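You operate a simulated robot arm through the tools that you are given. There is no shell and no other tool.

Carry out the task below with a simulated robot arm. There is one attempt and no reset: what you move stays moved.

## Task
Take the white bobbin and leave it on the top of the green cabinet. Close the left cupboard door. Take the blue block and leave it on the green-tipped board. Turn the depth dial to 20 mm. Push the green bench drawer shut. Take the grey-tipped leg and put it on the yellow board. Take the yellow-tipped leg and put it on the top of the green cabinet. Open the right cupboard door, take the teal tin from the upper shelf of the teal cupboard and leave it on the shelf under the binding bench and shut the door again. Take the blue bobbin and put it on the top of the green cabinet. Open the cabinet door, put the white twine on the lower shelf of the green cabinet, then shut the door. Take the blue twine and put it on the top of the steel bench. Do these in any order. Set down upright: white twine, blue twine.

The check looks at the end state, three seconds after you hand in, the way a careful person would. Anything else that was tipped, shoved, dropped, spilled or broken makes it a failure.

## Robot
A 7-joint arm with a fingered hand on a trunk, on a base that drives. Base frame: it is fixed to the floor where the robot stands at the start and does not move with it; the origin is under the middle of the robot, x ahead of it, y to its left, z up. Lengths are in m, angles in degrees, forces in N, time in s.
With the tool pointing down near the work surface it reaches from about 0.2 to 0.66 m from the robot's upright axis, wherever it stands. Its first joint turns from -115.0 to 115.0 degrees. Places, roughly: blue block (5x5x4 cm) [6.6, 3.1, 0.9]; blue bobbin (5x5x15 cm) [1.9, 3.4, 0.9]; blue twine (6x6x7 cm) [7, -2.3, 0.4]; cabinet door [3.8, 3.8, 0.4]; depth dial [6.4, 3.4, 0.9]; green bench drawer [6.2, 3.3, 0.7]; green-tipped board (26x6x3 cm) [4.3, 4.1, 0.9]; grey-tipped leg (4x4x20 cm) [6.2, 4.1, 1]; left cupboard door [5.1, 4.4, 1.5]; lower shelf of the green cabinet [3.7, 4.1, 0.1]; right cupboard door [5.4, 4.7, 1.5]; shelf under the binding bench [1.7, 3.3, 0.2]; teal tin [5.25, 4.75, 1.5]; top of the green cabinet [3.7, 4.1, 1.4]; top of the steel bench [6.8, -2.4, 0.9]; white bobbin (5x5x15 cm) [1.2, 3.4, 0.8]; white twine (6x6x7 cm) [2.5, 3.5, 1.6]; yellow board (22x23 cm) [7.02, 1.44, 0.88]; yellow-tipped leg (4x4x20 cm) [6.1, 4.4, 1]. Payload 3.1 kg.
The tool frame sits at the grasp point between the pads (the TCP): z along the fingers, y along the line on which they close. The tips reach 0.022 m beyond it. Largest opening 0.112 m; the body of the gripper starts 0.06 m behind the TCP. The gripper is a hand of 3 fingers: y runs from the thumb to the fingers, the wrist lies at [0, 0, -0.218] in the tool frame, and closing takes about 1.5 s.
Orientation is that of the tool frame in the base frame, as a unit quaternion [w, x, y, z]. With the fingers straight down and closing along the base's y, the tool's x points along the base's -x, its y along +y and its z along -z.

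## Interface
- The arm moves only by the tool move_arm. Its argument "deltas" is a list of rows, each a list of 6 numbers: the shift along the tool's x, y, z in units of 300 mm (1.0 is 300 mm), then the turn, a rotation vector about the tool's x, y, z in units of 120 degrees (1.0 is 120 degrees). In form: [[x, y, z, ax, ay, az], ...]. A call has 1 to 20 rows; each row is the pose to reach, as a shift and turn from the pose commanded when the call began, along the tool's axes at that moment. "grip" is the closure, from 0 (fully open) to 1 (shut), set as the call begins (left out, the last holds). A call with a number of a shift or a turn outside -1 to 1 is refused whole. Rows are played at 5 a second. More than 0.05 m and 8.6 degrees between two rows, or a gripper value outside its range, and nothing of the call is played. A pose out of reach is approached as far as the arm can. The call stops where the force on the tool passes 40 N (or 10 N more than at its start, if that is more) or the arm is blocked; 0.2 s more then pass. Each finger travels about 0.108 m/s and halts on what it meets, pressing with about 25 N; the grip force reading is that of the motor and also rises with nothing between the fingers. The clock runs only during rows and for 0.2 s after the last one: add rows that repeat a pose to give the fingers time. The reply holds the time, the measured pose of the TCP, the force on the tool along the base axes, the opening and the grip force, in the units named above and with some noise, with the torque about the TCP (base axes, N m) and any sound that the robot's microphone picked up.
- Cameras (640 x 400 px; columns grow to the right, rows downward): "scene" is now at [0.0127, 0.1595, 1.6053]; the picture's right is [0.02, -1.00, 0.00], its down [-0.67, -0.01, -0.74] and it looks along [0.74, 0.01, -0.67] (base axes); focal length 287 px, centre (320, 200). "wrist" rides on the gripper at [0.066, 0.003, -0.08] in the tool frame; the picture's right is [-0.05, 1.00, 0.00], its down [-0.77, -0.04, -0.64] and it looks along [-0.64, -0.03, 0.77] (tool axes); focal length 275 px, centre (320, 200).
- get_image(camera): a new picture of that camera. The clock stands still meanwhile.
- lift_body(by): slides the trunk up (or, below 0, down) by that many m; the arm and the scene camera ride with it, the base frame stays. It gives what a move gives, with no picture.
- roll_base(legs): drives the robot by 1 to 6 legs, each [ahead, left, turn to the left] in m, m and degrees, along the robot's own axes; the way and the turn of a leg run together, so that a leg with both is an arc; at most 1.5 m and 180 degrees a leg. The arm and the cameras ride along, it lands a little off, and it stops where it bumps. It gives what a move gives.
- finger_targets(finger1, finger2, thumb_bend): sets how far each is bent, from 0 (flat) to 1 (curled in); at 0.3 the hand is open as for a grip, at 0.7 the pads meet at the TCP. One left out holds its place. A second passes; each finger stops where it meets its share of the squeeze, and holds until it gets a number again. A gripper value or a shape takes the hand back. It gives what a move gives, with no picture; readings hold the bend of each and the force on the fingers (four entries, about 0 where the hand has none), thumb and palm.
- preshape(shape): the hand has 3 fingers and takes this shape, open, in about a second: jaw (thumb against the fingers, like two jaws); tri (thumb and two fingers); tip (a fingertip pinch); poke (one finger out to press); point (the index stretched); flat (the hand flat); cup (the hand cupped); fist (a fist). The gripper value then closes the fingers along that shape, each until it touches; the sizes above hold for jaw. It gives what a move gives, with no picture.
- pan_tilt(pan, tilt): turns the head with the scene camera to pan (to the left, within 155 degrees either way) and tilt (down, from -29 to 69), counted from straight ahead of the robot. It gives what a move gives.
- locate(camera, pixels): for up to 12 pixels [column, row] of the newest picture of that camera ("zoom" is the newest enlarged one), the place [x, y, z] in the base frame of the surface seen there, good to about 0.002 m, but the place of the scene camera against the robot may be out by one fixed shift of up to 0.012 m in any direction. The clock stands still meanwhile.
- close_up(camera, box): a new picture of the part [left, top, right, bottom] of that camera's present view, enlarged. The clock stands still meanwhile.
- sign_off(): hands the job in; it is judged then, once.

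Unless the task says otherwise, let go and move clear before handing in.

The tools are called after "Emit:" as a command line: name --pt "numbers of a row" for each row, then --argument value for the rest, lists and objects as JSON in quotes. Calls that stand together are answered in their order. move_arm: Moves the arm, as the interface text tells. Its arguments: {"type":"object","properties":{"deltas":{"type":"array"},"grip":{"type":"number"}},"required":["deltas"]} The other tools are called the same way: lift_body (by) slides the trunk up or down; preshape (shape) gives the hand a shape; finger_targets (finger1, finger2, thumb_bend) moves the fingers one by one; roll_base (legs) drives the base; pan_tilt (pan, tilt) turns the head that bears the scene camera; get_image (camera) takes a picture; locate (camera, pixels) gives the place of the surface under pixels of a picture; close_up (camera, box) takes an enlarged picture of a part of a camera's view; sign_off () hands the job in.

At the start:

```text
t: 0.0
tool_pos: [0.4214, 0.0042, 1.0868]
orientation: [0.0, 0.0, 1.0, -0.001]
wrist_force: [0.0, 1.1, 0.3]
torque: [-0.01, 0.01, 0.01]
opening: 0.1115
gripper_force: 0.1
shape: jaw
bend: [0.3, 0.3, 0.3]
finger forces: [0.1, 0.0, 0.0, 0.0, 0.1, 0.0]
trunk travel left (down, up): [-0.725, 0.265]
robot x, y, heading: [-0.0002, 0.0024, -0.1]
head pan, tilt: [0.9, 42.3]
```

scene: 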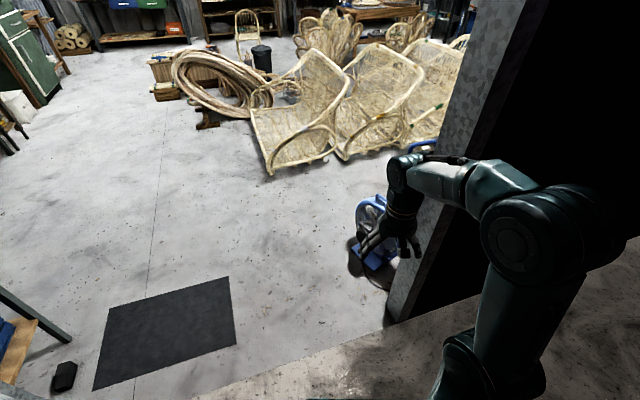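
wrist: 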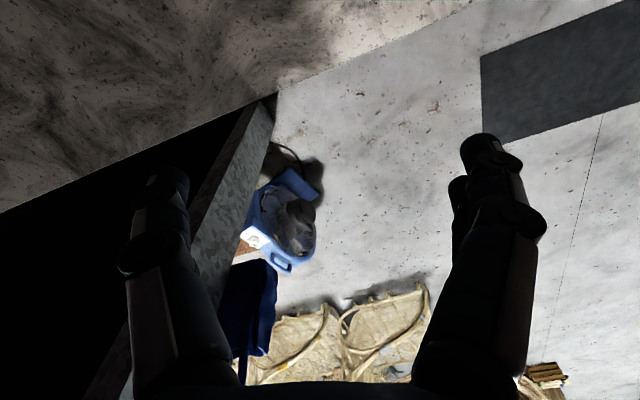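

The first picture shows open floor ahead with cane chairs around (350,110), a wall at the right and benches to the left. I'll look around with the head to learn the room before moving.

Emit:
pan_tilt --pan 0 --tilt 15

Emit:
get_image --camera "scene"

Emit:
pan_tilt --pan 60 --tilt 15

Emit:
get_image --camera "scene"

Emit:
pan_tilt --pan 120 --tilt 15

Emit:
get_image --camera "scene"

Emit:
pan_tilt --pan -60 --tilt 15

Emit:
get_image --camera "scene"

```text
t: 0.9
tool_pos: [0.4212, 0.0037, 1.0866]
orientation: [0.0, 0.0, 1.0, 0.0]
wrist_force: [-0.3, -0.3, 0.0]
torque: [0.0, 0.02, 0.0]
opening: 0.1117
gripper_force: 0.1
shape: jaw
bend: [0.3, 0.3, 0.3]
finger forces: [0.1, 0.0, 0.0, 0.0, 0.1, 0.0]
trunk travel left (down, up): [-0.725, 0.265]
robot x, y, heading: [0.0025, 0.0029, -0.2]
head pan, tilt: [0.0, 15.0]
```

```text
taken
```

scene: 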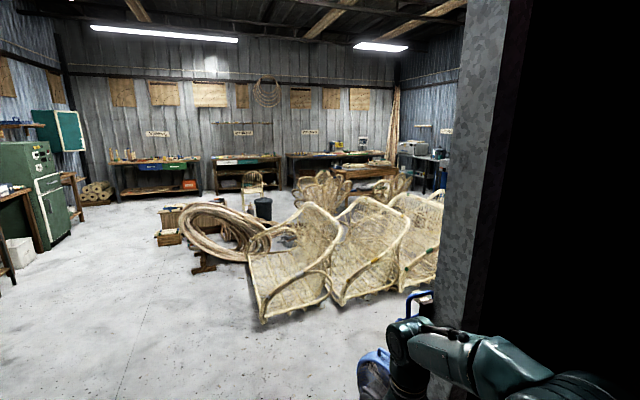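

```text
t: 2.2
tool_pos: [0.4214, 0.0032, 1.0867]
orientation: [-0.001, 0.0, 1.0, 0.0]
wrist_force: [0.1, 0.1, 0.0]
torque: [-0.01, 0.01, 0.01]
opening: 0.1118
gripper_force: 0.0
shape: jaw
bend: [0.3, 0.3, 0.3]
finger forces: [0.0, 0.0, 0.1, 0.0, 0.0, 0.0]
trunk travel left (down, up): [-0.725, 0.265]
robot x, y, heading: [0.0006, -0.002, -0.1]
head pan, tilt: [60.0, 15.0]
```

```text
taken
```

scene: 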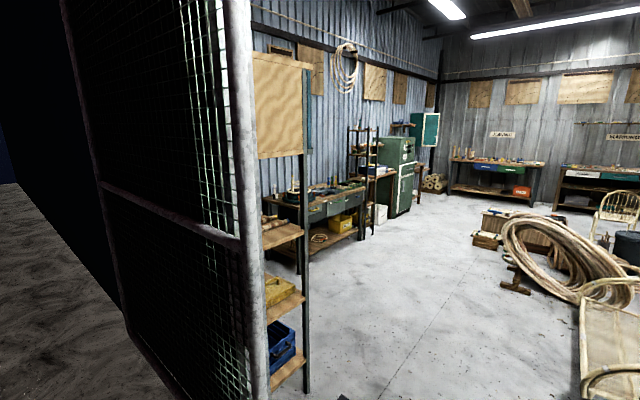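

```text
t: 3.5
tool_pos: [0.4208, 0.0038, 1.0862]
orientation: [0.0, 0.0, 1.0, -0.001]
wrist_force: [1.0, -0.6, -0.1]
torque: [-0.04, 0.0, 0.0]
opening: 0.1117
gripper_force: 0.1
shape: jaw
bend: [0.3, 0.3, 0.3]
finger forces: [0.0, 0.0, 0.1, 0.1, 0.0, 0.0]
trunk travel left (down, up): [-0.725, 0.265]
robot x, y, heading: [-0.0009, 0.0028, 0.1]
head pan, tilt: [120.0, 15.0]
```

```text
taken
```

scene: 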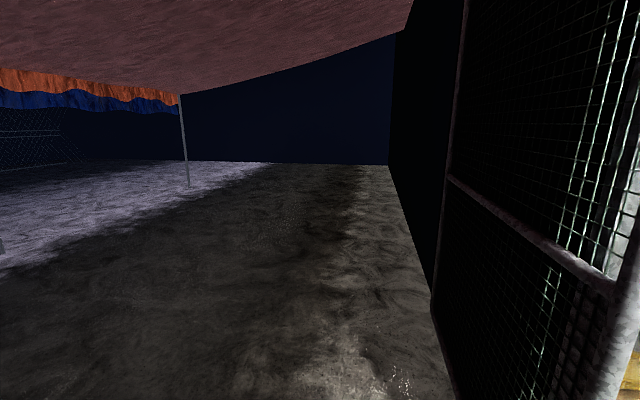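

```text
t: 6.2
tool_pos: [0.4202, 0.0048, 1.0877]
orientation: [0.001, 0.0, 1.0, 0.0]
wrist_force: [1.3, 0.0, 0.8]
torque: [0.0, -0.02, -0.03]
opening: 0.1116
gripper_force: 0.1
shape: jaw
bend: [0.3, 0.3, 0.3]
finger forces: [0.0, 0.1, 0.0, 0.1, 0.0, 0.1]
trunk travel left (down, up): [-0.725, 0.265]
robot x, y, heading: [0.0013, 0.0005, 0.2]
head pan, tilt: [-60.0, 15.0]
```

```text
taken
```

scene: 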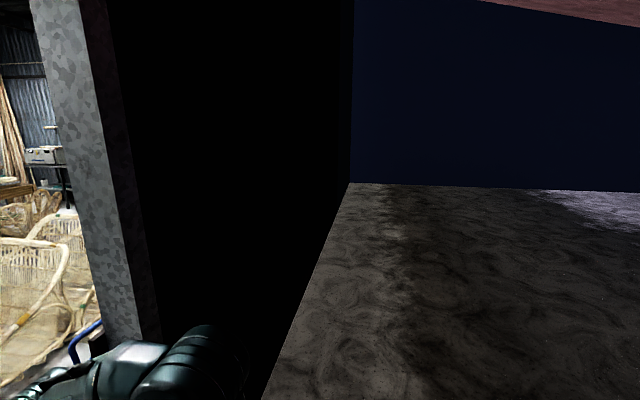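

The robot stands just outside a doorway: metal post on the right (column ~480) and a mesh door on the left (column ~245 in the pan-60 view). I'll measure the opening and the furniture.

Emit:
pan_tilt --pan 35 --tilt 30

Emit:
get_image --camera "scene"

```text
t: 7.9
tool_pos: [0.421, 0.0041, 1.087]
orientation: [0.0, 0.0, 1.0, 0.0]
wrist_force: [-0.6, -1.1, -0.3]
torque: [-0.01, 0.01, -0.02]
opening: 0.1121
gripper_force: 0.0
shape: jaw
bend: [0.3, 0.3, 0.3]
finger forces: [0.0, 0.1, 0.0, 0.1, 0.0, 0.0]
trunk travel left (down, up): [-0.725, 0.265]
robot x, y, heading: [0.0017, 0.004, -0.1]
head pan, tilt: [35.0, 30.0]
```

```text
taken
```

scene: 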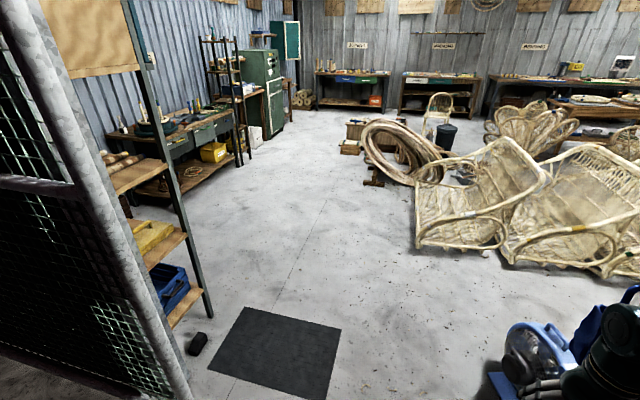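

Emit:
locate --camera "scene" --pixels '[[190, 395], [208, 315], [195, 345], [210, 370], [245, 307], [340, 330], [495, 385], [560, 330], [500, 250], [420, 245], [375, 185], [345, 152]]'

Emit:
locate --camera "scene" --pixels '[[265, 140], [240, 165], [165, 195], [130, 215], [205, 318], [320, 105], [390, 110], [400, 110], [475, 118], [100, 160], [205, 120], [255, 60]]'

```text
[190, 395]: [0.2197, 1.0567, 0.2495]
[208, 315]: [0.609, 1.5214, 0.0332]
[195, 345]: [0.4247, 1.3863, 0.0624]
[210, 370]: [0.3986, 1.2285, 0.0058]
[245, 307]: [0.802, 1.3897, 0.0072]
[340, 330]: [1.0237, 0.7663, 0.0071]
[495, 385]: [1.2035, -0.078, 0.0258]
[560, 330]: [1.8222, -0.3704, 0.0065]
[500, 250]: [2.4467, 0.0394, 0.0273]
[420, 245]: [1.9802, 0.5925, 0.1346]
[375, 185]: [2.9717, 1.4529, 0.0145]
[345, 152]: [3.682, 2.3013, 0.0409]
```

```text
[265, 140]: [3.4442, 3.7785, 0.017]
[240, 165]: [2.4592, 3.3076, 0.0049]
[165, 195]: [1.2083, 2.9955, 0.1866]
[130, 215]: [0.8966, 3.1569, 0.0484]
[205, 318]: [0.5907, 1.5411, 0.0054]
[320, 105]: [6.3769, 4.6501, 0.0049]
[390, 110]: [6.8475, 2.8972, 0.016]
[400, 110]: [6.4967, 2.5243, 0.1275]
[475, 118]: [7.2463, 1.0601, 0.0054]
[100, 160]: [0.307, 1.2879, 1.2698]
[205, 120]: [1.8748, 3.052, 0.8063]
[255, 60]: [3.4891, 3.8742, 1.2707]
```

Emit:
pan_tilt --pan -20 --tilt 45

Emit:
get_image --camera "scene"

Emit:
locate --camera "scene" --pixels '[[330, 50], [290, 200], [380, 100], [260, 300], [200, 320], [420, 300], [100, 250], [180, 250], [200, 200]]'

```text
t: 9.2
tool_pos: [0.4215, 0.0037, 1.086]
orientation: [0.0, 0.0, 1.0, 0.0]
wrist_force: [-0.7, 0.7, 0.5]
torque: [0.0, -0.03, 0.02]
opening: 0.1118
gripper_force: 0.0
shape: jaw
bend: [0.3, 0.3, 0.3]
finger forces: [0.0, 0.1, 0.0, 0.0, 0.1, 0.0]
trunk travel left (down, up): [-0.725, 0.265]
robot x, y, heading: [-0.0027, 0.0014, 0.1]
head pan, tilt: [-20.0, 45.0]
```

```text
taken
```

scene: 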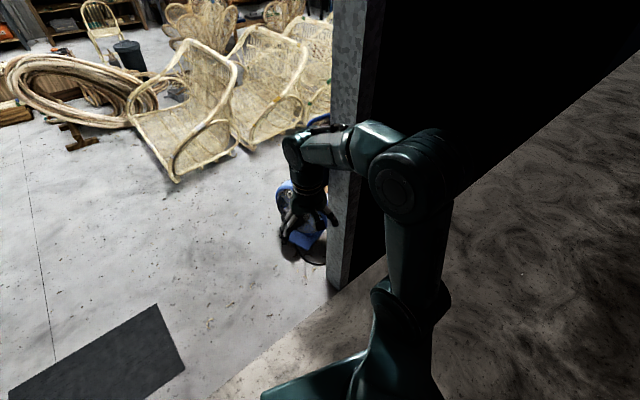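

```text
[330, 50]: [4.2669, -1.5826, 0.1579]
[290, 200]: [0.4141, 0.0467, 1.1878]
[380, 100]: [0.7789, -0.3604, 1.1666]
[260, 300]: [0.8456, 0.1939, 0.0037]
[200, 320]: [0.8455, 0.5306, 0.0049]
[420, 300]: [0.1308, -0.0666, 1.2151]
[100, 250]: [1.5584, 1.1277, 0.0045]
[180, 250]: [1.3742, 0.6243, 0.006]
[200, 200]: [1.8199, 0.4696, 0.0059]
```

Emit:
locate --camera "scene" --pixels '[[333, 287], [350, 285], [220, 395], [300, 325], [385, 255], [330, 200], [345, 240], [470, 180], [520, 150], [350, 120], [340, 100], [560, 120]]'

Emit:
pan_tilt --pan 60 --tilt 60

Emit:
get_image --camera "scene"

Emit:
locate --camera "scene" --pixels '[[100, 200], [150, 200], [180, 200], [200, 250], [240, 180], [250, 120], [200, 300], [300, 300], [320, 200], [400, 200], [150, 100], [60, 300]]'

```text
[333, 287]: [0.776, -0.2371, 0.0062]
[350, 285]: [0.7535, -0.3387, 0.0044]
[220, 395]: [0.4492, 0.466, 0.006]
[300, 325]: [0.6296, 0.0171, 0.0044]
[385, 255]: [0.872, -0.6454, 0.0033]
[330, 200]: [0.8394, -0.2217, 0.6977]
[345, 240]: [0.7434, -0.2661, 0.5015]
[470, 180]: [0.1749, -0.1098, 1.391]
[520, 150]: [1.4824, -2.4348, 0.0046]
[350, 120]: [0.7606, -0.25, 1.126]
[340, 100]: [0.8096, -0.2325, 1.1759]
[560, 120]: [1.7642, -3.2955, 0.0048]
```

```text
t: 10.7
tool_pos: [0.4206, 0.0025, 1.0872]
orientation: [0.0, 0.0, 1.0, 0.0]
wrist_force: [-0.3, -0.1, -0.5]
torque: [-0.02, -0.01, 0.04]
opening: 0.1121
gripper_force: 0.0
shape: jaw
bend: [0.3, 0.3, 0.3]
finger forces: [0.0, 0.0, 0.0, 0.1, 0.1, 0.0]
trunk travel left (down, up): [-0.725, 0.265]
robot x, y, heading: [-0.0023, 0.0002, -0.1]
head pan, tilt: [60.0, 60.0]
```

```text
taken
```

scene: 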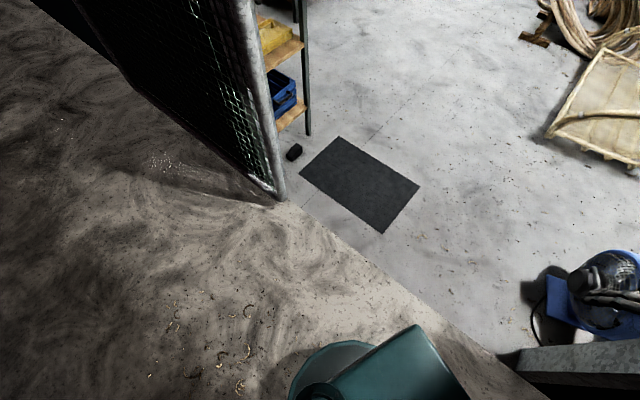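

```text
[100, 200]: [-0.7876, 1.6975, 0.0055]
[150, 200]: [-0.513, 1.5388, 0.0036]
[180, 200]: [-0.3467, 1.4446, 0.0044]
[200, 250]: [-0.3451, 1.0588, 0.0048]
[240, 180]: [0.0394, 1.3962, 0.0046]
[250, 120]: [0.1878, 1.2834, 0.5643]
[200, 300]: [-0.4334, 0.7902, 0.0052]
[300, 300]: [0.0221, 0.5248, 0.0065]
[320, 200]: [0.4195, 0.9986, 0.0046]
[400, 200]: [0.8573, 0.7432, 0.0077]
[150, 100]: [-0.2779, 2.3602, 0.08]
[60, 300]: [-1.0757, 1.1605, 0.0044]
```

The doorway runs from about (0.77,-0.24) to (0.2,1.05), so I'll line up with its middle and turn 24° left to pass through square on.

Emit:
roll_base --legs '[[0, 0.2, 0], [0, 0, 24]]'

Emit:
pan_tilt --pan 0 --tilt 60

Emit:
get_image --camera "scene"

```text
t: 13.5
tool_pos: [0.3825, 0.3735, 1.0856]
orientation: [0.0, -0.206, 0.978, 0.0]
wrist_force: [0.4, -0.9, 1.4]
torque: [0.0, -0.01, -0.02]
opening: 0.1118
gripper_force: 0.0
shape: jaw
bend: [0.3, 0.3, 0.3]
finger forces: [0.1, 0.1, 0.0, 0.1, 0.0, 0.0]
trunk travel left (down, up): [-0.725, 0.265]
robot x, y, heading: [-0.0009, 0.197, 23.9]
head pan, tilt: [60.0, 60.0]
```

```text
t: 14.8
tool_pos: [0.3832, 0.3736, 1.0864]
orientation: [0.0, -0.207, 0.978, -0.001]
wrist_force: [-1.1, 0.1, -0.6]
torque: [0.0, 0.0, 0.0]
opening: 0.1118
gripper_force: 0.0
shape: jaw
bend: [0.3, 0.3, 0.3]
finger forces: [0.0, 0.0, 0.1, 0.0, 0.0, 0.0]
trunk travel left (down, up): [-0.725, 0.265]
robot x, y, heading: [0.0003, 0.1975, 23.8]
head pan, tilt: [0.0, 60.0]
```

```text
taken
```

scene: 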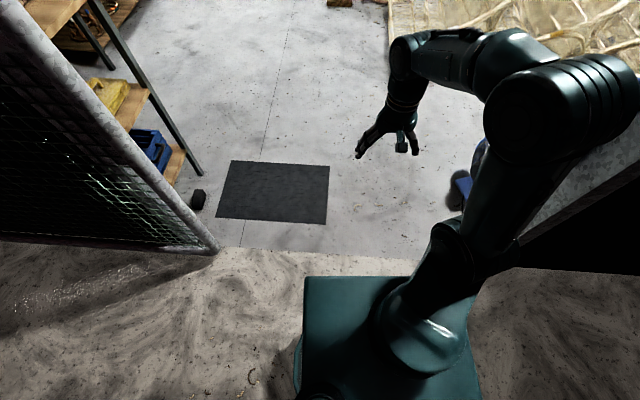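

Emit:
locate --camera "scene" --pixels '[[307, 280], [430, 285], [480, 395], [305, 395], [298, 370], [480, 360], [420, 340]]'

Emit:
pan_tilt --pan -60 --tilt 69

Emit:
get_image --camera "scene"

```text
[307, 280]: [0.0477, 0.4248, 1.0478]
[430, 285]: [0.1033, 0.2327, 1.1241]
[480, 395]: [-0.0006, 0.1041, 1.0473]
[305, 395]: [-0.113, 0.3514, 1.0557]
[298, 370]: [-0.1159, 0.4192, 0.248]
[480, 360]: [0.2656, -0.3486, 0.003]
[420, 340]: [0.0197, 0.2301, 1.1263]
```

```text
t: 16.1
tool_pos: [0.3826, 0.3737, 1.086]
orientation: [0.0, -0.206, 0.978, 0.0]
wrist_force: [0.2, 0.5, 0.5]
torque: [0.03, -0.02, 0.0]
opening: 0.1119
gripper_force: 0.1
shape: jaw
bend: [0.3, 0.3, 0.3]
finger forces: [0.1, 0.0, 0.0, 0.0, 0.1, 0.0]
trunk travel left (down, up): [-0.725, 0.265]
robot x, y, heading: [-0.0001, 0.1988, 24.0]
head pan, tilt: [-60.0, 68.8]
```

```text
taken
```

scene: 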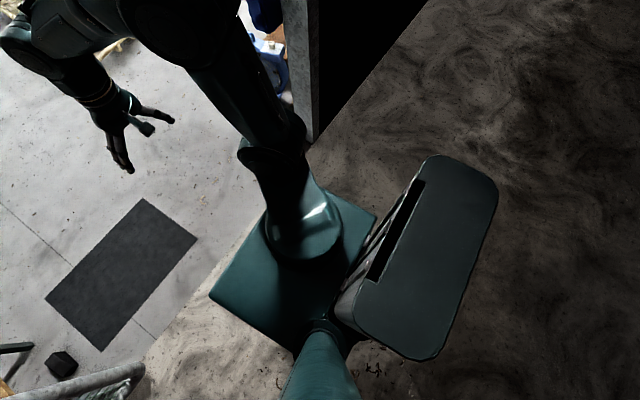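

Emit:
locate --camera "scene" --pixels '[[430, 165], [490, 190], [430, 355], [360, 310], [430, 260], [345, 290], [215, 300], [375, 215], [290, 350], [380, 260]]'

Emit:
pan_tilt --pan -150 --tilt 69

Emit:
get_image --camera "scene"

```text
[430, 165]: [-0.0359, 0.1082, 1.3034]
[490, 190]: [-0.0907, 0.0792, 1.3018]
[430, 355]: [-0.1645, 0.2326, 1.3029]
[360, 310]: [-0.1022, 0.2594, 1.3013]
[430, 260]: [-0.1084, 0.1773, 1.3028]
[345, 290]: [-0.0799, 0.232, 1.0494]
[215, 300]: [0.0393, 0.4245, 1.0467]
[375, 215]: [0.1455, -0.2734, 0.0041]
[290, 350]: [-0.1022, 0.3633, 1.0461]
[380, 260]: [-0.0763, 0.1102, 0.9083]
```

```text
t: 17.8
tool_pos: [0.3832, 0.3735, 1.0858]
orientation: [0.0, -0.207, 0.978, 0.0]
wrist_force: [-0.6, 0.2, -0.1]
torque: [0.01, 0.04, 0.01]
opening: 0.1122
gripper_force: 0.1
shape: jaw
bend: [0.3, 0.3, 0.3]
finger forces: [0.0, 0.0, 0.0, 0.1, 0.0, 0.0]
trunk travel left (down, up): [-0.725, 0.265]
robot x, y, heading: [0.0053, 0.2008, 23.9]
head pan, tilt: [-150.0, 68.8]
```

```text
taken
```

scene: 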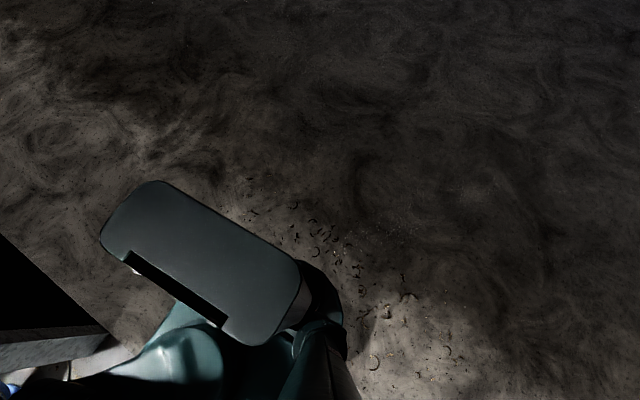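

The base is about 0.25 m in radius (its rim at (-0.12,0.42)), well within the 1.4 m doorway. Driving straight through, then turning to face the benches on the +y side.

Emit:
roll_base --legs '[[1.25, 0, 0], [0, 0, 66]]'

Emit:
pan_tilt --pan 0 --tilt 20

Emit:
get_image --camera "scene"

```text
t: 27.0
tool_pos: [1.1368, 1.1364, 1.0878]
orientation: [0.0, 0.713, -0.702, 0.0]
wrist_force: [-0.5, 0.4, 0.5]
torque: [0.0, -0.02, 0.02]
opening: 0.1121
gripper_force: 0.0
shape: jaw
bend: [0.3, 0.3, 0.3]
finger forces: [0.0, 0.0, 0.0, 0.0, 0.1, 0.0]
trunk travel left (down, up): [-0.725, 0.265]
robot x, y, heading: [1.1439, 0.7124, 90.7]
head pan, tilt: [-150.0, 68.8]
```

```text
t: 29.4
tool_pos: [1.1278, 1.1395, 1.0858]
orientation: [-0.002, 0.712, -0.702, 0.003]
wrist_force: [0.0, 0.3, -0.3]
torque: [0.01, -0.02, -0.01]
opening: 0.112
gripper_force: 0.1
shape: jaw
bend: [0.3, 0.3, 0.3]
finger forces: [0.0, 0.1, 0.0, 0.0, 0.0, 0.0]
trunk travel left (down, up): [-0.725, 0.265]
robot x, y, heading: [1.149, 0.7204, 90.8]
head pan, tilt: [0.0, 20.0]
```

```text
taken
```

scene: 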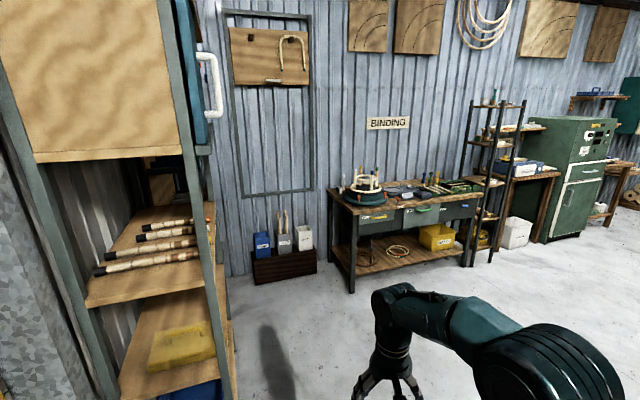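

I'm inside, facing the binding bench (image centre). Taking an enlarged look and measuring the bench edges.

Emit:
close_up --camera "scene" --box '[320, 80, 560, 300]'

Emit:
locate --camera "scene" --pixels '[[330, 192], [350, 213], [475, 200], [350, 290], [468, 262], [370, 270], [495, 125], [366, 180], [436, 178], [510, 262], [550, 170], [490, 215]]'

```text
1.82 times, centred on (440, 190) of scene
```

zoom: 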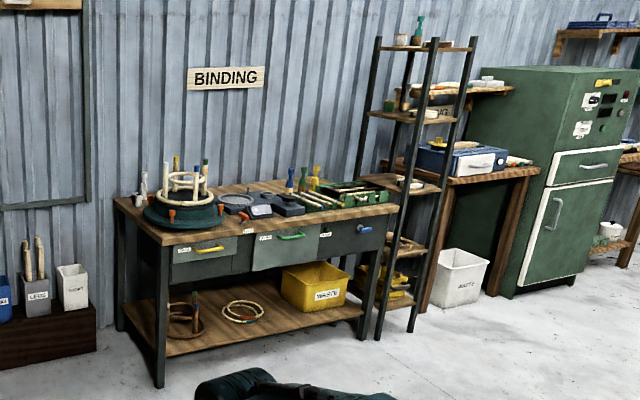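

```text
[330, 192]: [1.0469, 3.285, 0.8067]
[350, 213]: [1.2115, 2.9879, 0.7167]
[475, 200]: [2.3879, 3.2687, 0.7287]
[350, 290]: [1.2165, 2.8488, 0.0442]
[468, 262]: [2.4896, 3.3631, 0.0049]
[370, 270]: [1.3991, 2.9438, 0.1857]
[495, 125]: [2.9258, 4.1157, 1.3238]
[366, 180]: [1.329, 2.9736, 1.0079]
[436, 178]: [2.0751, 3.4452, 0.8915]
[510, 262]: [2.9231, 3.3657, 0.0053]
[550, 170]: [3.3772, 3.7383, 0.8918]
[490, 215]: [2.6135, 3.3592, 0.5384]
```

I'll drive nearer to the binding bench to see the bobbins clearly.

Emit:
roll_base --legs '[[1.1, 0, 15]]'

Emit:
pan_tilt --pan -5 --tilt 35

Emit:
get_image --camera "scene"

```text
t: 35.0
tool_pos: [0.8666, 2.2046, 1.0851]
orientation: [-0.002, 0.796, -0.606, 0.003]
wrist_force: [-0.3, -0.9, -0.5]
torque: [0.01, -0.02, -0.01]
opening: 0.1118
gripper_force: 0.0
shape: jaw
bend: [0.3, 0.3, 0.3]
finger forces: [0.0, 0.1, 0.1, 0.0, 0.0, 0.0]
trunk travel left (down, up): [-0.725, 0.265]
robot x, y, heading: [0.9889, 1.7996, 105.3]
head pan, tilt: [0.0, 20.0]
```

```text
t: 35.7
tool_pos: [0.8673, 2.2047, 1.085]
orientation: [-0.001, 0.795, -0.606, 0.003]
wrist_force: [0.8, 0.7, 0.0]
torque: [-0.02, 0.02, 0.0]
opening: 0.1121
gripper_force: 0.1
shape: jaw
bend: [0.3, 0.3, 0.3]
finger forces: [0.1, 0.1, 0.0, 0.1, 0.0, 0.1]
trunk travel left (down, up): [-0.725, 0.265]
robot x, y, heading: [0.9929, 1.799, 105.2]
head pan, tilt: [-5.0, 35.0]
```

```text
taken
```

scene: 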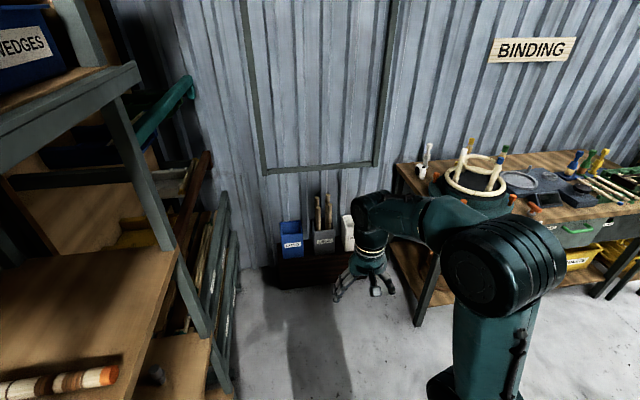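

Emit:
locate --camera "scene" --pixels '[[428, 158], [427, 175], [398, 165], [418, 325], [300, 288], [365, 290], [270, 270], [440, 195], [422, 172], [320, 250], [235, 290], [395, 240]]'

Emit:
close_up --camera "scene" --box '[380, 120, 560, 232]'

```text
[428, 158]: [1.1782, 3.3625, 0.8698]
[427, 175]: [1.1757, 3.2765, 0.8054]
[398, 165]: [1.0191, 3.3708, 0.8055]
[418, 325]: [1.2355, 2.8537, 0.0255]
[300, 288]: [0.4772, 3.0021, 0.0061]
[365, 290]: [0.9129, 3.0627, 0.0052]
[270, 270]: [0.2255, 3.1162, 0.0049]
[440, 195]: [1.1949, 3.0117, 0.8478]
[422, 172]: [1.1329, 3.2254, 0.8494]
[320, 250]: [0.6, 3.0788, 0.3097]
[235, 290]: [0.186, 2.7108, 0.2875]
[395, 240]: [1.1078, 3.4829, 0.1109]
```

```text
3.56 times, centred on (470, 176) of scene
```

zoom: 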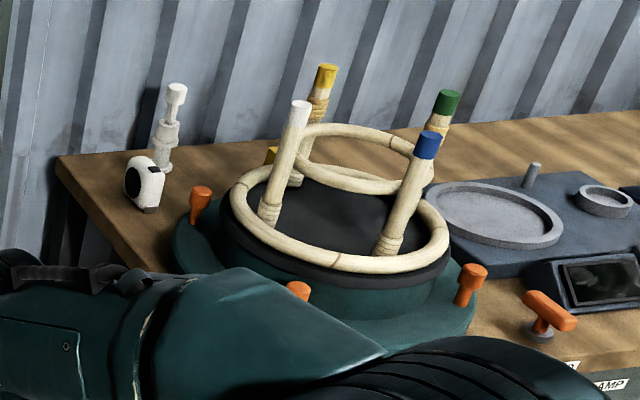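

The white bobbin stands at zoom (168,130), place about (1.18,3.38), on the bench's far left corner next to a tape measure. I'll raise the trunk a little and drive to the open floor left of the bench, facing the bobbin.

Emit:
lift_body --by 0.12

Emit:
roll_base --legs '[[0.96, -0.18, 0], [0, 0, -39]]'

Emit:
pan_tilt --pan 0 --tilt 50

Emit:
get_image --camera "scene"

Emit:
get_image --camera "wrist"

```text
t: 37.2
tool_pos: [0.8667, 2.2047, 1.2047]
orientation: [-0.002, 0.795, -0.606, 0.004]
wrist_force: [-0.3, -0.1, -0.4]
torque: [0.02, 0.03, 0.03]
opening: 0.1118
gripper_force: 0.0
shape: jaw
bend: [0.3, 0.3, 0.3]
finger forces: [0.0, 0.0, 0.0, 0.0, 0.0, 0.1]
trunk travel left (down, up): [-0.845, 0.145]
robot x, y, heading: [0.9904, 1.7957, 105.4]
head pan, tilt: [-5.0, 35.0]
```

```text
t: 44.1
tool_pos: [1.0793, 3.1603, 1.2042]
orientation: [0.001, -0.546, 0.838, -0.004]
wrist_force: [0.2, 0.5, 0.8]
torque: [-0.03, 0.0, -0.02]
opening: 0.112
gripper_force: 0.0
shape: jaw
bend: [0.3, 0.3, 0.3]
finger forces: [0.1, 0.0, 0.1, 0.0, 0.0, 0.1]
trunk travel left (down, up): [-0.845, 0.145]
robot x, y, heading: [0.9156, 2.7634, 66.1]
head pan, tilt: [-5.0, 35.0]
```

```text
t: 44.9
tool_pos: [1.0787, 3.1597, 1.2035]
orientation: [0.001, -0.546, 0.838, -0.004]
wrist_force: [0.6, -0.2, 0.2]
torque: [0.0, -0.04, 0.01]
opening: 0.1118
gripper_force: 0.0
shape: jaw
bend: [0.3, 0.3, 0.3]
finger forces: [0.0, 0.0, 0.0, 0.1, 0.0, 0.1]
trunk travel left (down, up): [-0.845, 0.145]
robot x, y, heading: [0.9179, 2.7669, 66.1]
head pan, tilt: [0.0, 50.0]
```

```text
taken
```

scene: 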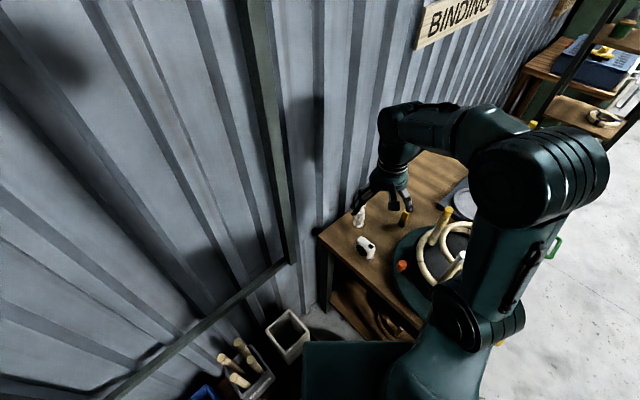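

```text
taken
```

wrist: 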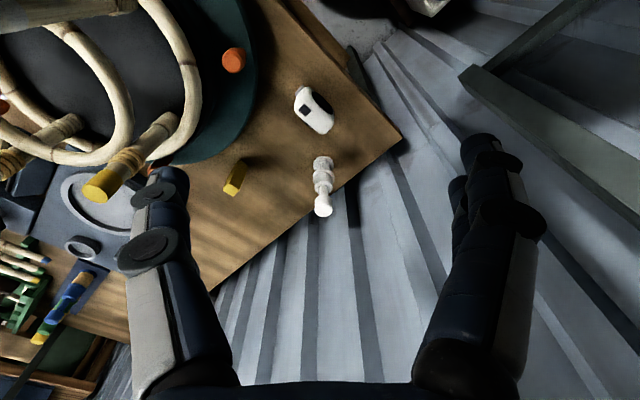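

The wrist view shows the bobbin at (322,185) with its base near (322,162) and cap at (323,208). I'll measure it with the wrist camera.

Emit:
locate --camera "wrist" --pixels '[[322, 210], [322, 204], [322, 195], [323, 180], [322, 165], [330, 163], [310, 105], [270, 120], [400, 140], [230, 180]]'

Emit:
locate --camera "scene" --pixels '[[359, 212], [359, 222], [404, 218], [365, 248], [318, 238]]'

Emit:
close_up --camera "wrist" --box '[220, 70, 420, 240]'

```text
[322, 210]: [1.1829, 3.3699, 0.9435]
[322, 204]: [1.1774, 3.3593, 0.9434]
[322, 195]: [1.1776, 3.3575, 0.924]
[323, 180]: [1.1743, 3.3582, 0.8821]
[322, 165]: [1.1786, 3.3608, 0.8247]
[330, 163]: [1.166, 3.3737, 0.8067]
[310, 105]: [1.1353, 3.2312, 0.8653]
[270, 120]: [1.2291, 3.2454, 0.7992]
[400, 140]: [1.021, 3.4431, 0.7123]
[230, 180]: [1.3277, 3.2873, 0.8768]
```

```text
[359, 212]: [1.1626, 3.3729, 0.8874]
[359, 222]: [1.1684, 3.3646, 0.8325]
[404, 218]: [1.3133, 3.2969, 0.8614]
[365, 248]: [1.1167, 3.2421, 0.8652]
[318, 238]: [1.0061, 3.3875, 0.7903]
```

```text
2.35 times, centred on (320, 155) of wrist
```

zoom: 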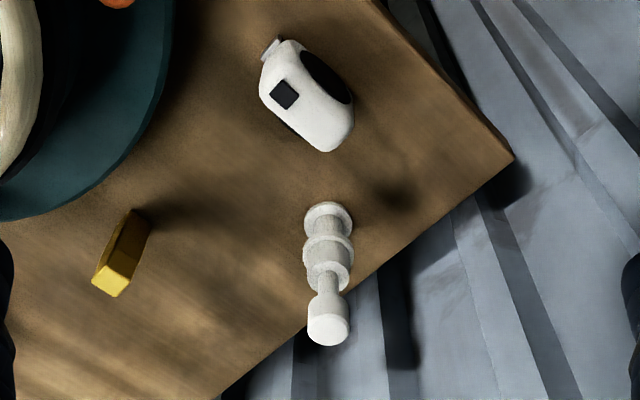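

The bobbin's axis is about (1.182,3.370), top at z 0.943. I'll bring the hand over it (0.234 m ahead) and check before descending.

Emit:
move_arm --pt "-0.13 -0.005 0 0 0 0" --pt "-0.26 -0.01 0 0 0 0" --pt "-0.39 -0.015 0 0 0 0" --pt "-0.52 -0.02 0 0 0 0" --pt "-0.65 -0.026 0 0 0 0" --pt "-0.78 -0.031 0.1 0 0 0" --pt "-0.78 -0.031 0.25 0 0 0" --pt "-0.78 -0.031 0.4 0 0 0" --pt "-0.78 -0.031 0.4 0 0 0" --grip 0

Emit:
get_image --camera "wrist"

Emit:
get_image --camera "scene"

```text
t: 46.9
tool_pos: [1.1827, 3.3696, 1.0829]
orientation: [0.0, -0.547, 0.837, -0.004]
wrist_force: [0.1, 0.2, 1.5]
torque: [0.0, 0.01, -0.02]
opening: 0.112
gripper_force: 0.1
shape: jaw
bend: [0.3, 0.3, 0.3]
finger forces: [0.1, 0.1, 0.0, 0.0, 0.0, 0.0]
out of reach, approached as far as the arm can: row 6
trunk travel left (down, up): [-0.845, 0.145]
robot x, y, heading: [0.9167, 2.7672, 66.3]
head pan, tilt: [0.0, 50.0]
```

```text
taken
```

wrist: 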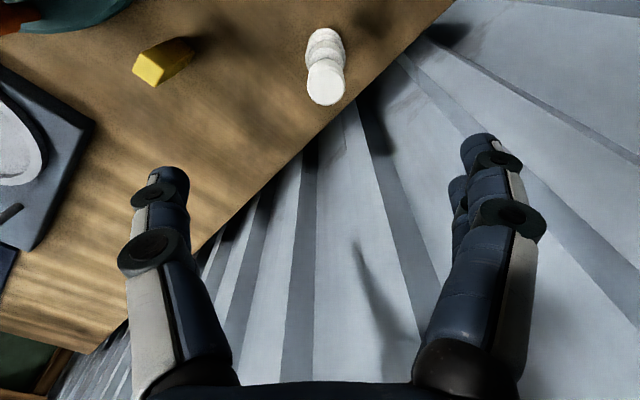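

```text
taken
```

scene: 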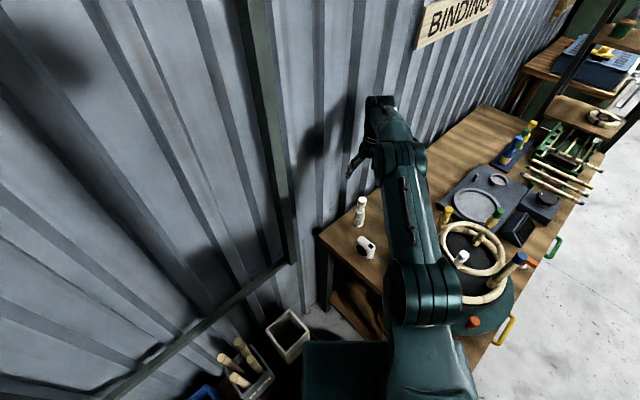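

Emit:
locate --camera "wrist" --pixels '[[325, 83], [325, 75], [325, 92], [326, 50], [326, 38], [325, 30], [300, 150], [350, 150]]'

```text
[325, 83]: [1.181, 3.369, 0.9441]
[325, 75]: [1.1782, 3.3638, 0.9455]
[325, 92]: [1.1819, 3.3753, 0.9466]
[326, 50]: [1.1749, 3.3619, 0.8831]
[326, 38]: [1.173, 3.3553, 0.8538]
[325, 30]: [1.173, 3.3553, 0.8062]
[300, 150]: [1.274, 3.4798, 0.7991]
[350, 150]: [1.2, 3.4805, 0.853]
```

The hand is centred over the bobbin (cap at (1.181,3.369)). I'll lower it with the trunk so the fingers straddle the neck at z≈0.90.

Emit:
lift_body --by -0.181

Emit:
get_image --camera "wrist"

```text
t: 48.9
tool_pos: [1.1839, 3.3696, 0.9002]
orientation: [0.0, -0.546, 0.838, -0.004]
wrist_force: [-0.2, -0.1, 0.8]
torque: [0.0, 0.02, 0.02]
opening: 0.112
gripper_force: 0.0
shape: jaw
bend: [0.3, 0.3, 0.3]
finger forces: [0.0, 0.0, 0.1, 0.1, 0.0, 0.1]
trunk travel left (down, up): [-0.664, 0.326]
robot x, y, heading: [0.917, 2.7677, 66.0]
head pan, tilt: [0.0, 50.0]
```

```text
taken
```

wrist: 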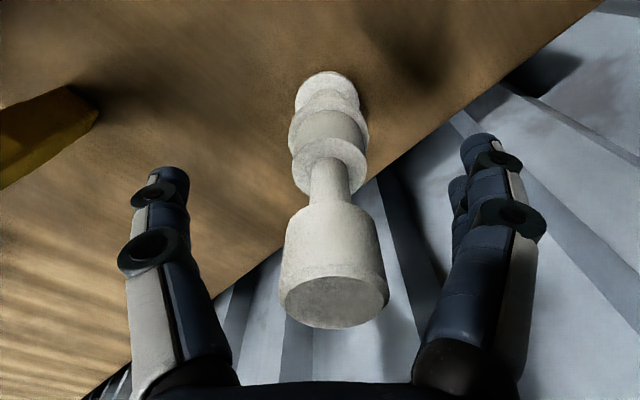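

The bobbin sits squarely between the fingers; closing.

Emit:
move_arm --pt "0 0 0 0 0 0" --pt "0 0 0 0 0 0" --pt "0 0 0 0 0 0" --pt "0 0 0 0 0 0" --pt "0 0 0 0 0 0" --pt "0 0 0 0 0 0" --pt "0 0 0 0 0 0" --pt "0 0 0 0 0 0" --grip 1

Emit:
get_image --camera "wrist"

```text
t: 50.7
tool_pos: [1.184, 3.37, 0.9025]
orientation: [0.001, -0.545, 0.839, -0.004]
wrist_force: [0.7, -0.3, 0.9]
torque: [0.02, -0.04, -0.01]
opening: 0.0038
gripper_force: 24.9
shape: jaw
bend: [0.72, 0.71, 0.71]
finger forces: [8.8, 17.7, 0.1, 0.0, 21.4, 0.0]
trunk travel left (down, up): [-0.664, 0.326]
robot x, y, heading: [0.9198, 2.7635, 66.1]
head pan, tilt: [0.0, 50.0]
```

```text
taken
```

wrist: 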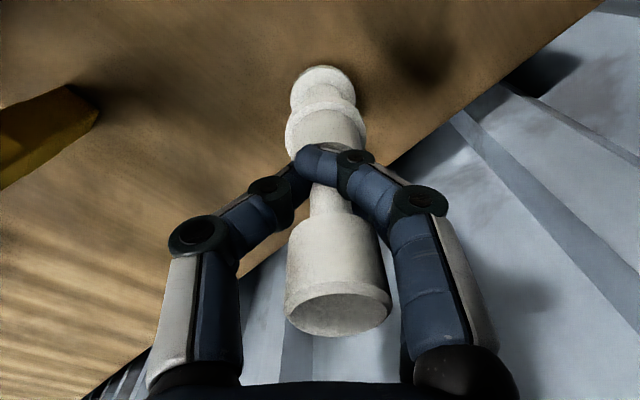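

The fingers have closed around the neck under the cap. I'll lift a little and verify it is held.

Emit:
lift_body --by 0.1

Emit:
get_image --camera "wrist"

Emit:
get_image --camera "scene"

```text
t: 52.0
tool_pos: [1.1844, 3.371, 1.0019]
orientation: [0.0, -0.545, 0.838, -0.004]
wrist_force: [-0.1, -0.1, -0.2]
torque: [-0.01, 0.04, 0.03]
opening: 0.0024
gripper_force: 24.6
shape: jaw
bend: [0.72, 0.7, 0.71]
finger forces: [8.7, 17.2, 0.0, 0.0, 19.7, 0.0]
trunk travel left (down, up): [-0.764, 0.226]
robot x, y, heading: [0.9178, 2.7682, 65.8]
head pan, tilt: [0.0, 50.0]
```

```text
taken
```

wrist: 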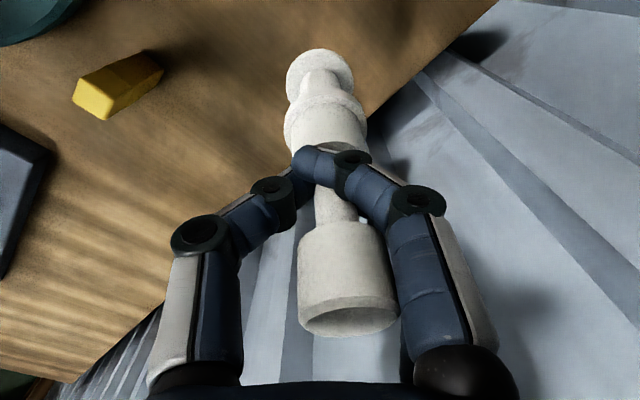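

```text
taken
```

scene: 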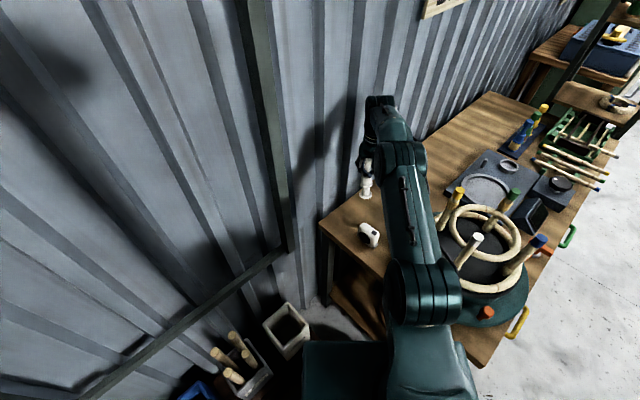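

It lifted, but hangs a little loosely by the thin neck (opening reads 0.002). I'll set it back and regrasp higher, on the thicker cap, for a firmer hold.

Emit:
lift_body --by -0.1

Emit:
move_arm --pt "0 0 0 0 0 0" --pt "0 0 0 0 0 0" --pt "0 0 0 0 0 0" --pt "0 0 0 0 0 0" --pt "0 0 0 0 0 0" --pt "0 0 0 0 0 0" --pt "0 0 0 0 0 0" --grip 0

Emit:
get_image --camera "wrist"

```text
t: 53.4
tool_pos: [1.1844, 3.3705, 0.9035]
orientation: [0.001, -0.545, 0.838, -0.003]
wrist_force: [-0.4, -0.4, 5.3]
torque: [0.05, 0.0, 0.03]
opening: 0.0027
gripper_force: 25.0
shape: jaw
bend: [0.72, 0.7, 0.71]
finger forces: [0.0, 17.6, 0.1, 0.1, 20.8, 0.1]
trunk travel left (down, up): [-0.664, 0.326]
robot x, y, heading: [0.9185, 2.7683, 66.1]
head pan, tilt: [0.0, 50.0]
```

```text
t: 55.0
tool_pos: [1.1836, 3.3695, 0.9025]
orientation: [0.0, -0.547, 0.837, -0.004]
wrist_force: [-0.3, -0.6, -0.1]
torque: [0.01, 0.0, 0.0]
opening: 0.1121
gripper_force: 0.2
shape: jaw
bend: [0.3, 0.3, 0.3]
finger forces: [0.0, 0.1, 0.0, 0.1, 0.0, 0.0]
trunk travel left (down, up): [-0.664, 0.326]
robot x, y, heading: [0.9205, 2.7663, 65.9]
head pan, tilt: [0.0, 50.0]
```

```text
taken
```

wrist: 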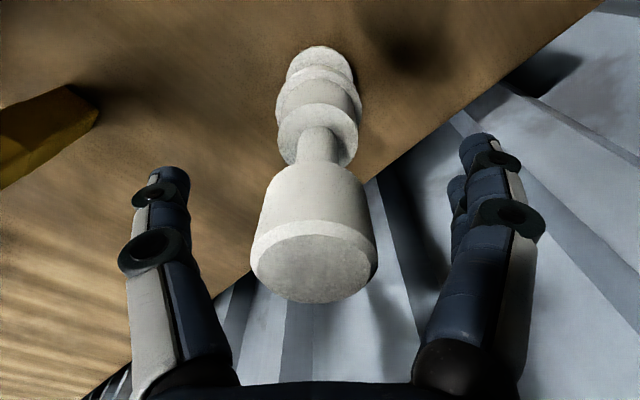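

Emit:
locate --camera "wrist" --pixels '[[314, 268], [314, 240], [314, 200], [314, 175], [318, 145], [316, 120], [318, 95], [318, 60], [262, 268], [375, 268]]'

```text
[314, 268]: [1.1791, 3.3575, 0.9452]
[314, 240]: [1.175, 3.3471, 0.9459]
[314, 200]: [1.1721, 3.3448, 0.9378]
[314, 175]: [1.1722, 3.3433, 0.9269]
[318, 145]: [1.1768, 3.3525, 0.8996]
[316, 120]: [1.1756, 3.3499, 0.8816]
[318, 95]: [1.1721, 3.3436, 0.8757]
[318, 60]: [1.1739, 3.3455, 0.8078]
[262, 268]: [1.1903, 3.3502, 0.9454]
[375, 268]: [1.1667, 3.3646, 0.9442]
```

The bobbin stands upright again, centred about (1.179,3.357), 13 mm nearer the robot than the hand. I'll shift the hand onto it and up to z≈0.925 to take the cap.

Emit:
move_arm --pt "0 0 -0.075 0 0 0" --pt "0.045 0 -0.075 0 0 0" --pt "0.045 0 -0.075 0 0 0" --grip 0

Emit:
move_arm --pt "0 0 0 0 0 0" --pt "0 0 0 0 0 0" --pt "0 0 0 0 0 0" --pt "0 0 0 0 0 0" --pt "0 0 0 0 0 0" --pt "0 0 0 0 0 0" --pt "0 0 0 0 0 0" --pt "0 0 0 0 0 0" --grip 1

Emit:
get_image --camera "wrist"

```text
t: 55.8
tool_pos: [1.18, 3.3582, 0.9244]
orientation: [0.001, -0.545, 0.839, -0.005]
wrist_force: [-0.3, 0.1, 0.1]
torque: [0.0, 0.0, -0.04]
opening: 0.112
gripper_force: 0.0
shape: jaw
bend: [0.3, 0.3, 0.3]
finger forces: [0.0, 0.1, 0.0, 0.0, 0.1, 0.0]
trunk travel left (down, up): [-0.664, 0.326]
robot x, y, heading: [0.9171, 2.7668, 66.0]
head pan, tilt: [0.0, 50.0]
```

```text
t: 57.5
tool_pos: [1.1774, 3.3587, 0.925]
orientation: [0.002, -0.545, 0.838, -0.004]
wrist_force: [0.7, -0.3, -1.4]
torque: [-0.01, 0.0, 0.0]
opening: 0.0096
gripper_force: 25.5
shape: jaw
bend: [0.72, 0.72, 0.73]
finger forces: [10.8, 11.2, 0.0, 0.1, 21.9, 0.0]
trunk travel left (down, up): [-0.664, 0.326]
robot x, y, heading: [0.9192, 2.7656, 65.8]
head pan, tilt: [0.0, 50.0]
```

```text
taken
```

wrist: 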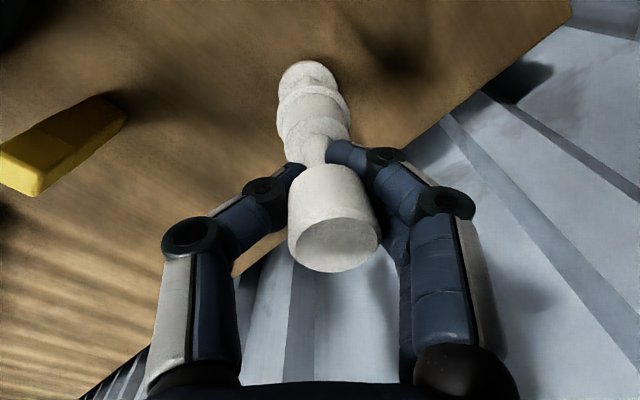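

Now the force is even (10.8/11.2 against 21.9) and the neck is pinched right under the cap. Lifting and checking.

Emit:
lift_body --by 0.15

Emit:
get_image --camera "wrist"

```text
t: 59.3
tool_pos: [1.1798, 3.3584, 1.0756]
orientation: [0.001, -0.545, 0.838, -0.004]
wrist_force: [1.4, 0.2, -1.1]
torque: [0.01, -0.02, -0.01]
opening: 0.0095
gripper_force: 24.6
shape: jaw
bend: [0.72, 0.72, 0.73]
finger forces: [10.9, 11.2, 0.1, 0.0, 22.1, 0.1]
trunk travel left (down, up): [-0.814, 0.176]
robot x, y, heading: [0.9157, 2.7625, 66.2]
head pan, tilt: [0.0, 50.0]
```

```text
taken
```

wrist: 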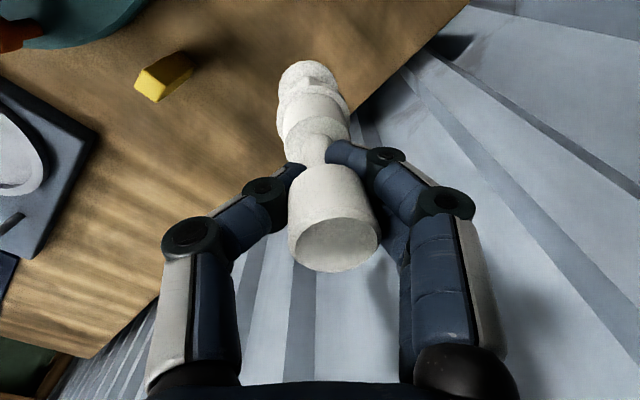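

Held firmly, base of the bobbin about 0.12 m below the TCP. I'll retract the arm, raise the trunk and drive sideways along the room (v≈1.35) to the green cabinet.

Emit:
move_arm --pt "0 0 -0.1 0 0 0" --pt "0.1 0 -0.2 0 0 0" --pt "0.2 0 -0.25 0 0 0" --pt "0.35 0 -0.25 0 0 0" --pt "0.5 0 -0.25 0 0 0" --pt "0.65 0 -0.25 0 0 0" --pt "0.77 0 -0.25 0 0 0" --grip 1

Emit:
roll_base --legs '[[-0.545, -0.6, 0], [0, 0, 47.7], [0, -1.5, 0], [0, -1.5, 0]]'

Emit:
pan_tilt --pan 0 --tilt 25

Emit:
get_image --camera "scene"

Emit:
get_image --camera "wrist"

```text
t: 60.9
tool_pos: [1.0844, 3.1466, 1.151]
orientation: [0.001, -0.546, 0.838, -0.003]
wrist_force: [0.5, 0.1, -1.1]
torque: [0.03, 0.02, 0.03]
opening: 0.0093
gripper_force: 25.0
shape: jaw
bend: [0.72, 0.72, 0.73]
finger forces: [12.2, 12.7, 0.0, 0.0, 21.9, 0.1]
trunk travel left (down, up): [-0.814, 0.176]
robot x, y, heading: [0.9181, 2.7669, 66.3]
head pan, tilt: [0.0, 50.0]
```

```text
t: 81.4
tool_pos: [3.8311, 3.6108, 1.1491]
orientation: [-0.002, 0.837, -0.547, 0.004]
wrist_force: [-1.0, -0.5, -1.2]
torque: [0.01, 0.01, -0.02]
opening: 0.0093
gripper_force: 24.8
shape: jaw
bend: [0.72, 0.72, 0.73]
finger forces: [12.1, 12.7, 0.0, 0.0, 21.9, 0.0]
trunk travel left (down, up): [-0.814, 0.176]
robot x, y, heading: [3.9982, 3.2293, 114.0]
head pan, tilt: [0.0, 50.0]
```

```text
t: 82.3
tool_pos: [3.83, 3.6112, 1.1496]
orientation: [-0.003, 0.837, -0.548, 0.004]
wrist_force: [0.1, 0.3, -0.7]
torque: [0.02, 0.0, 0.01]
opening: 0.0091
gripper_force: 25.4
shape: jaw
bend: [0.72, 0.72, 0.73]
finger forces: [12.1, 12.6, 0.1, 0.1, 22.0, 0.0]
trunk travel left (down, up): [-0.814, 0.176]
robot x, y, heading: [3.994, 3.2302, 113.6]
head pan, tilt: [0.0, 25.0]
```

```text
taken
```

scene: 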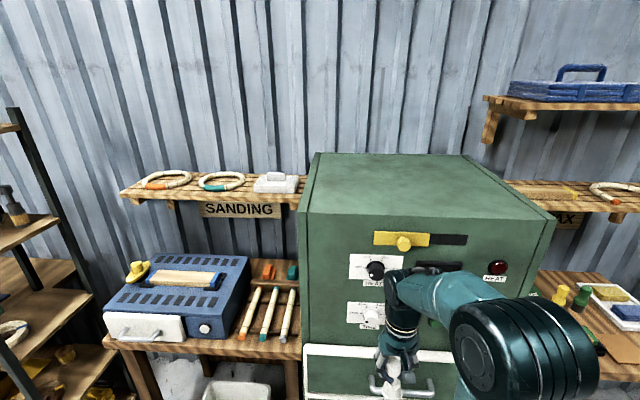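

```text
taken
```

wrist: 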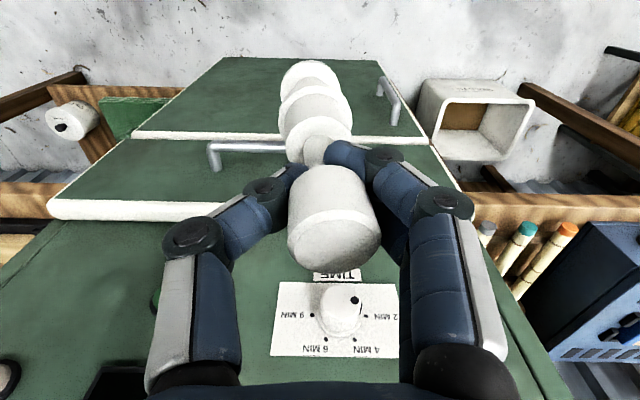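

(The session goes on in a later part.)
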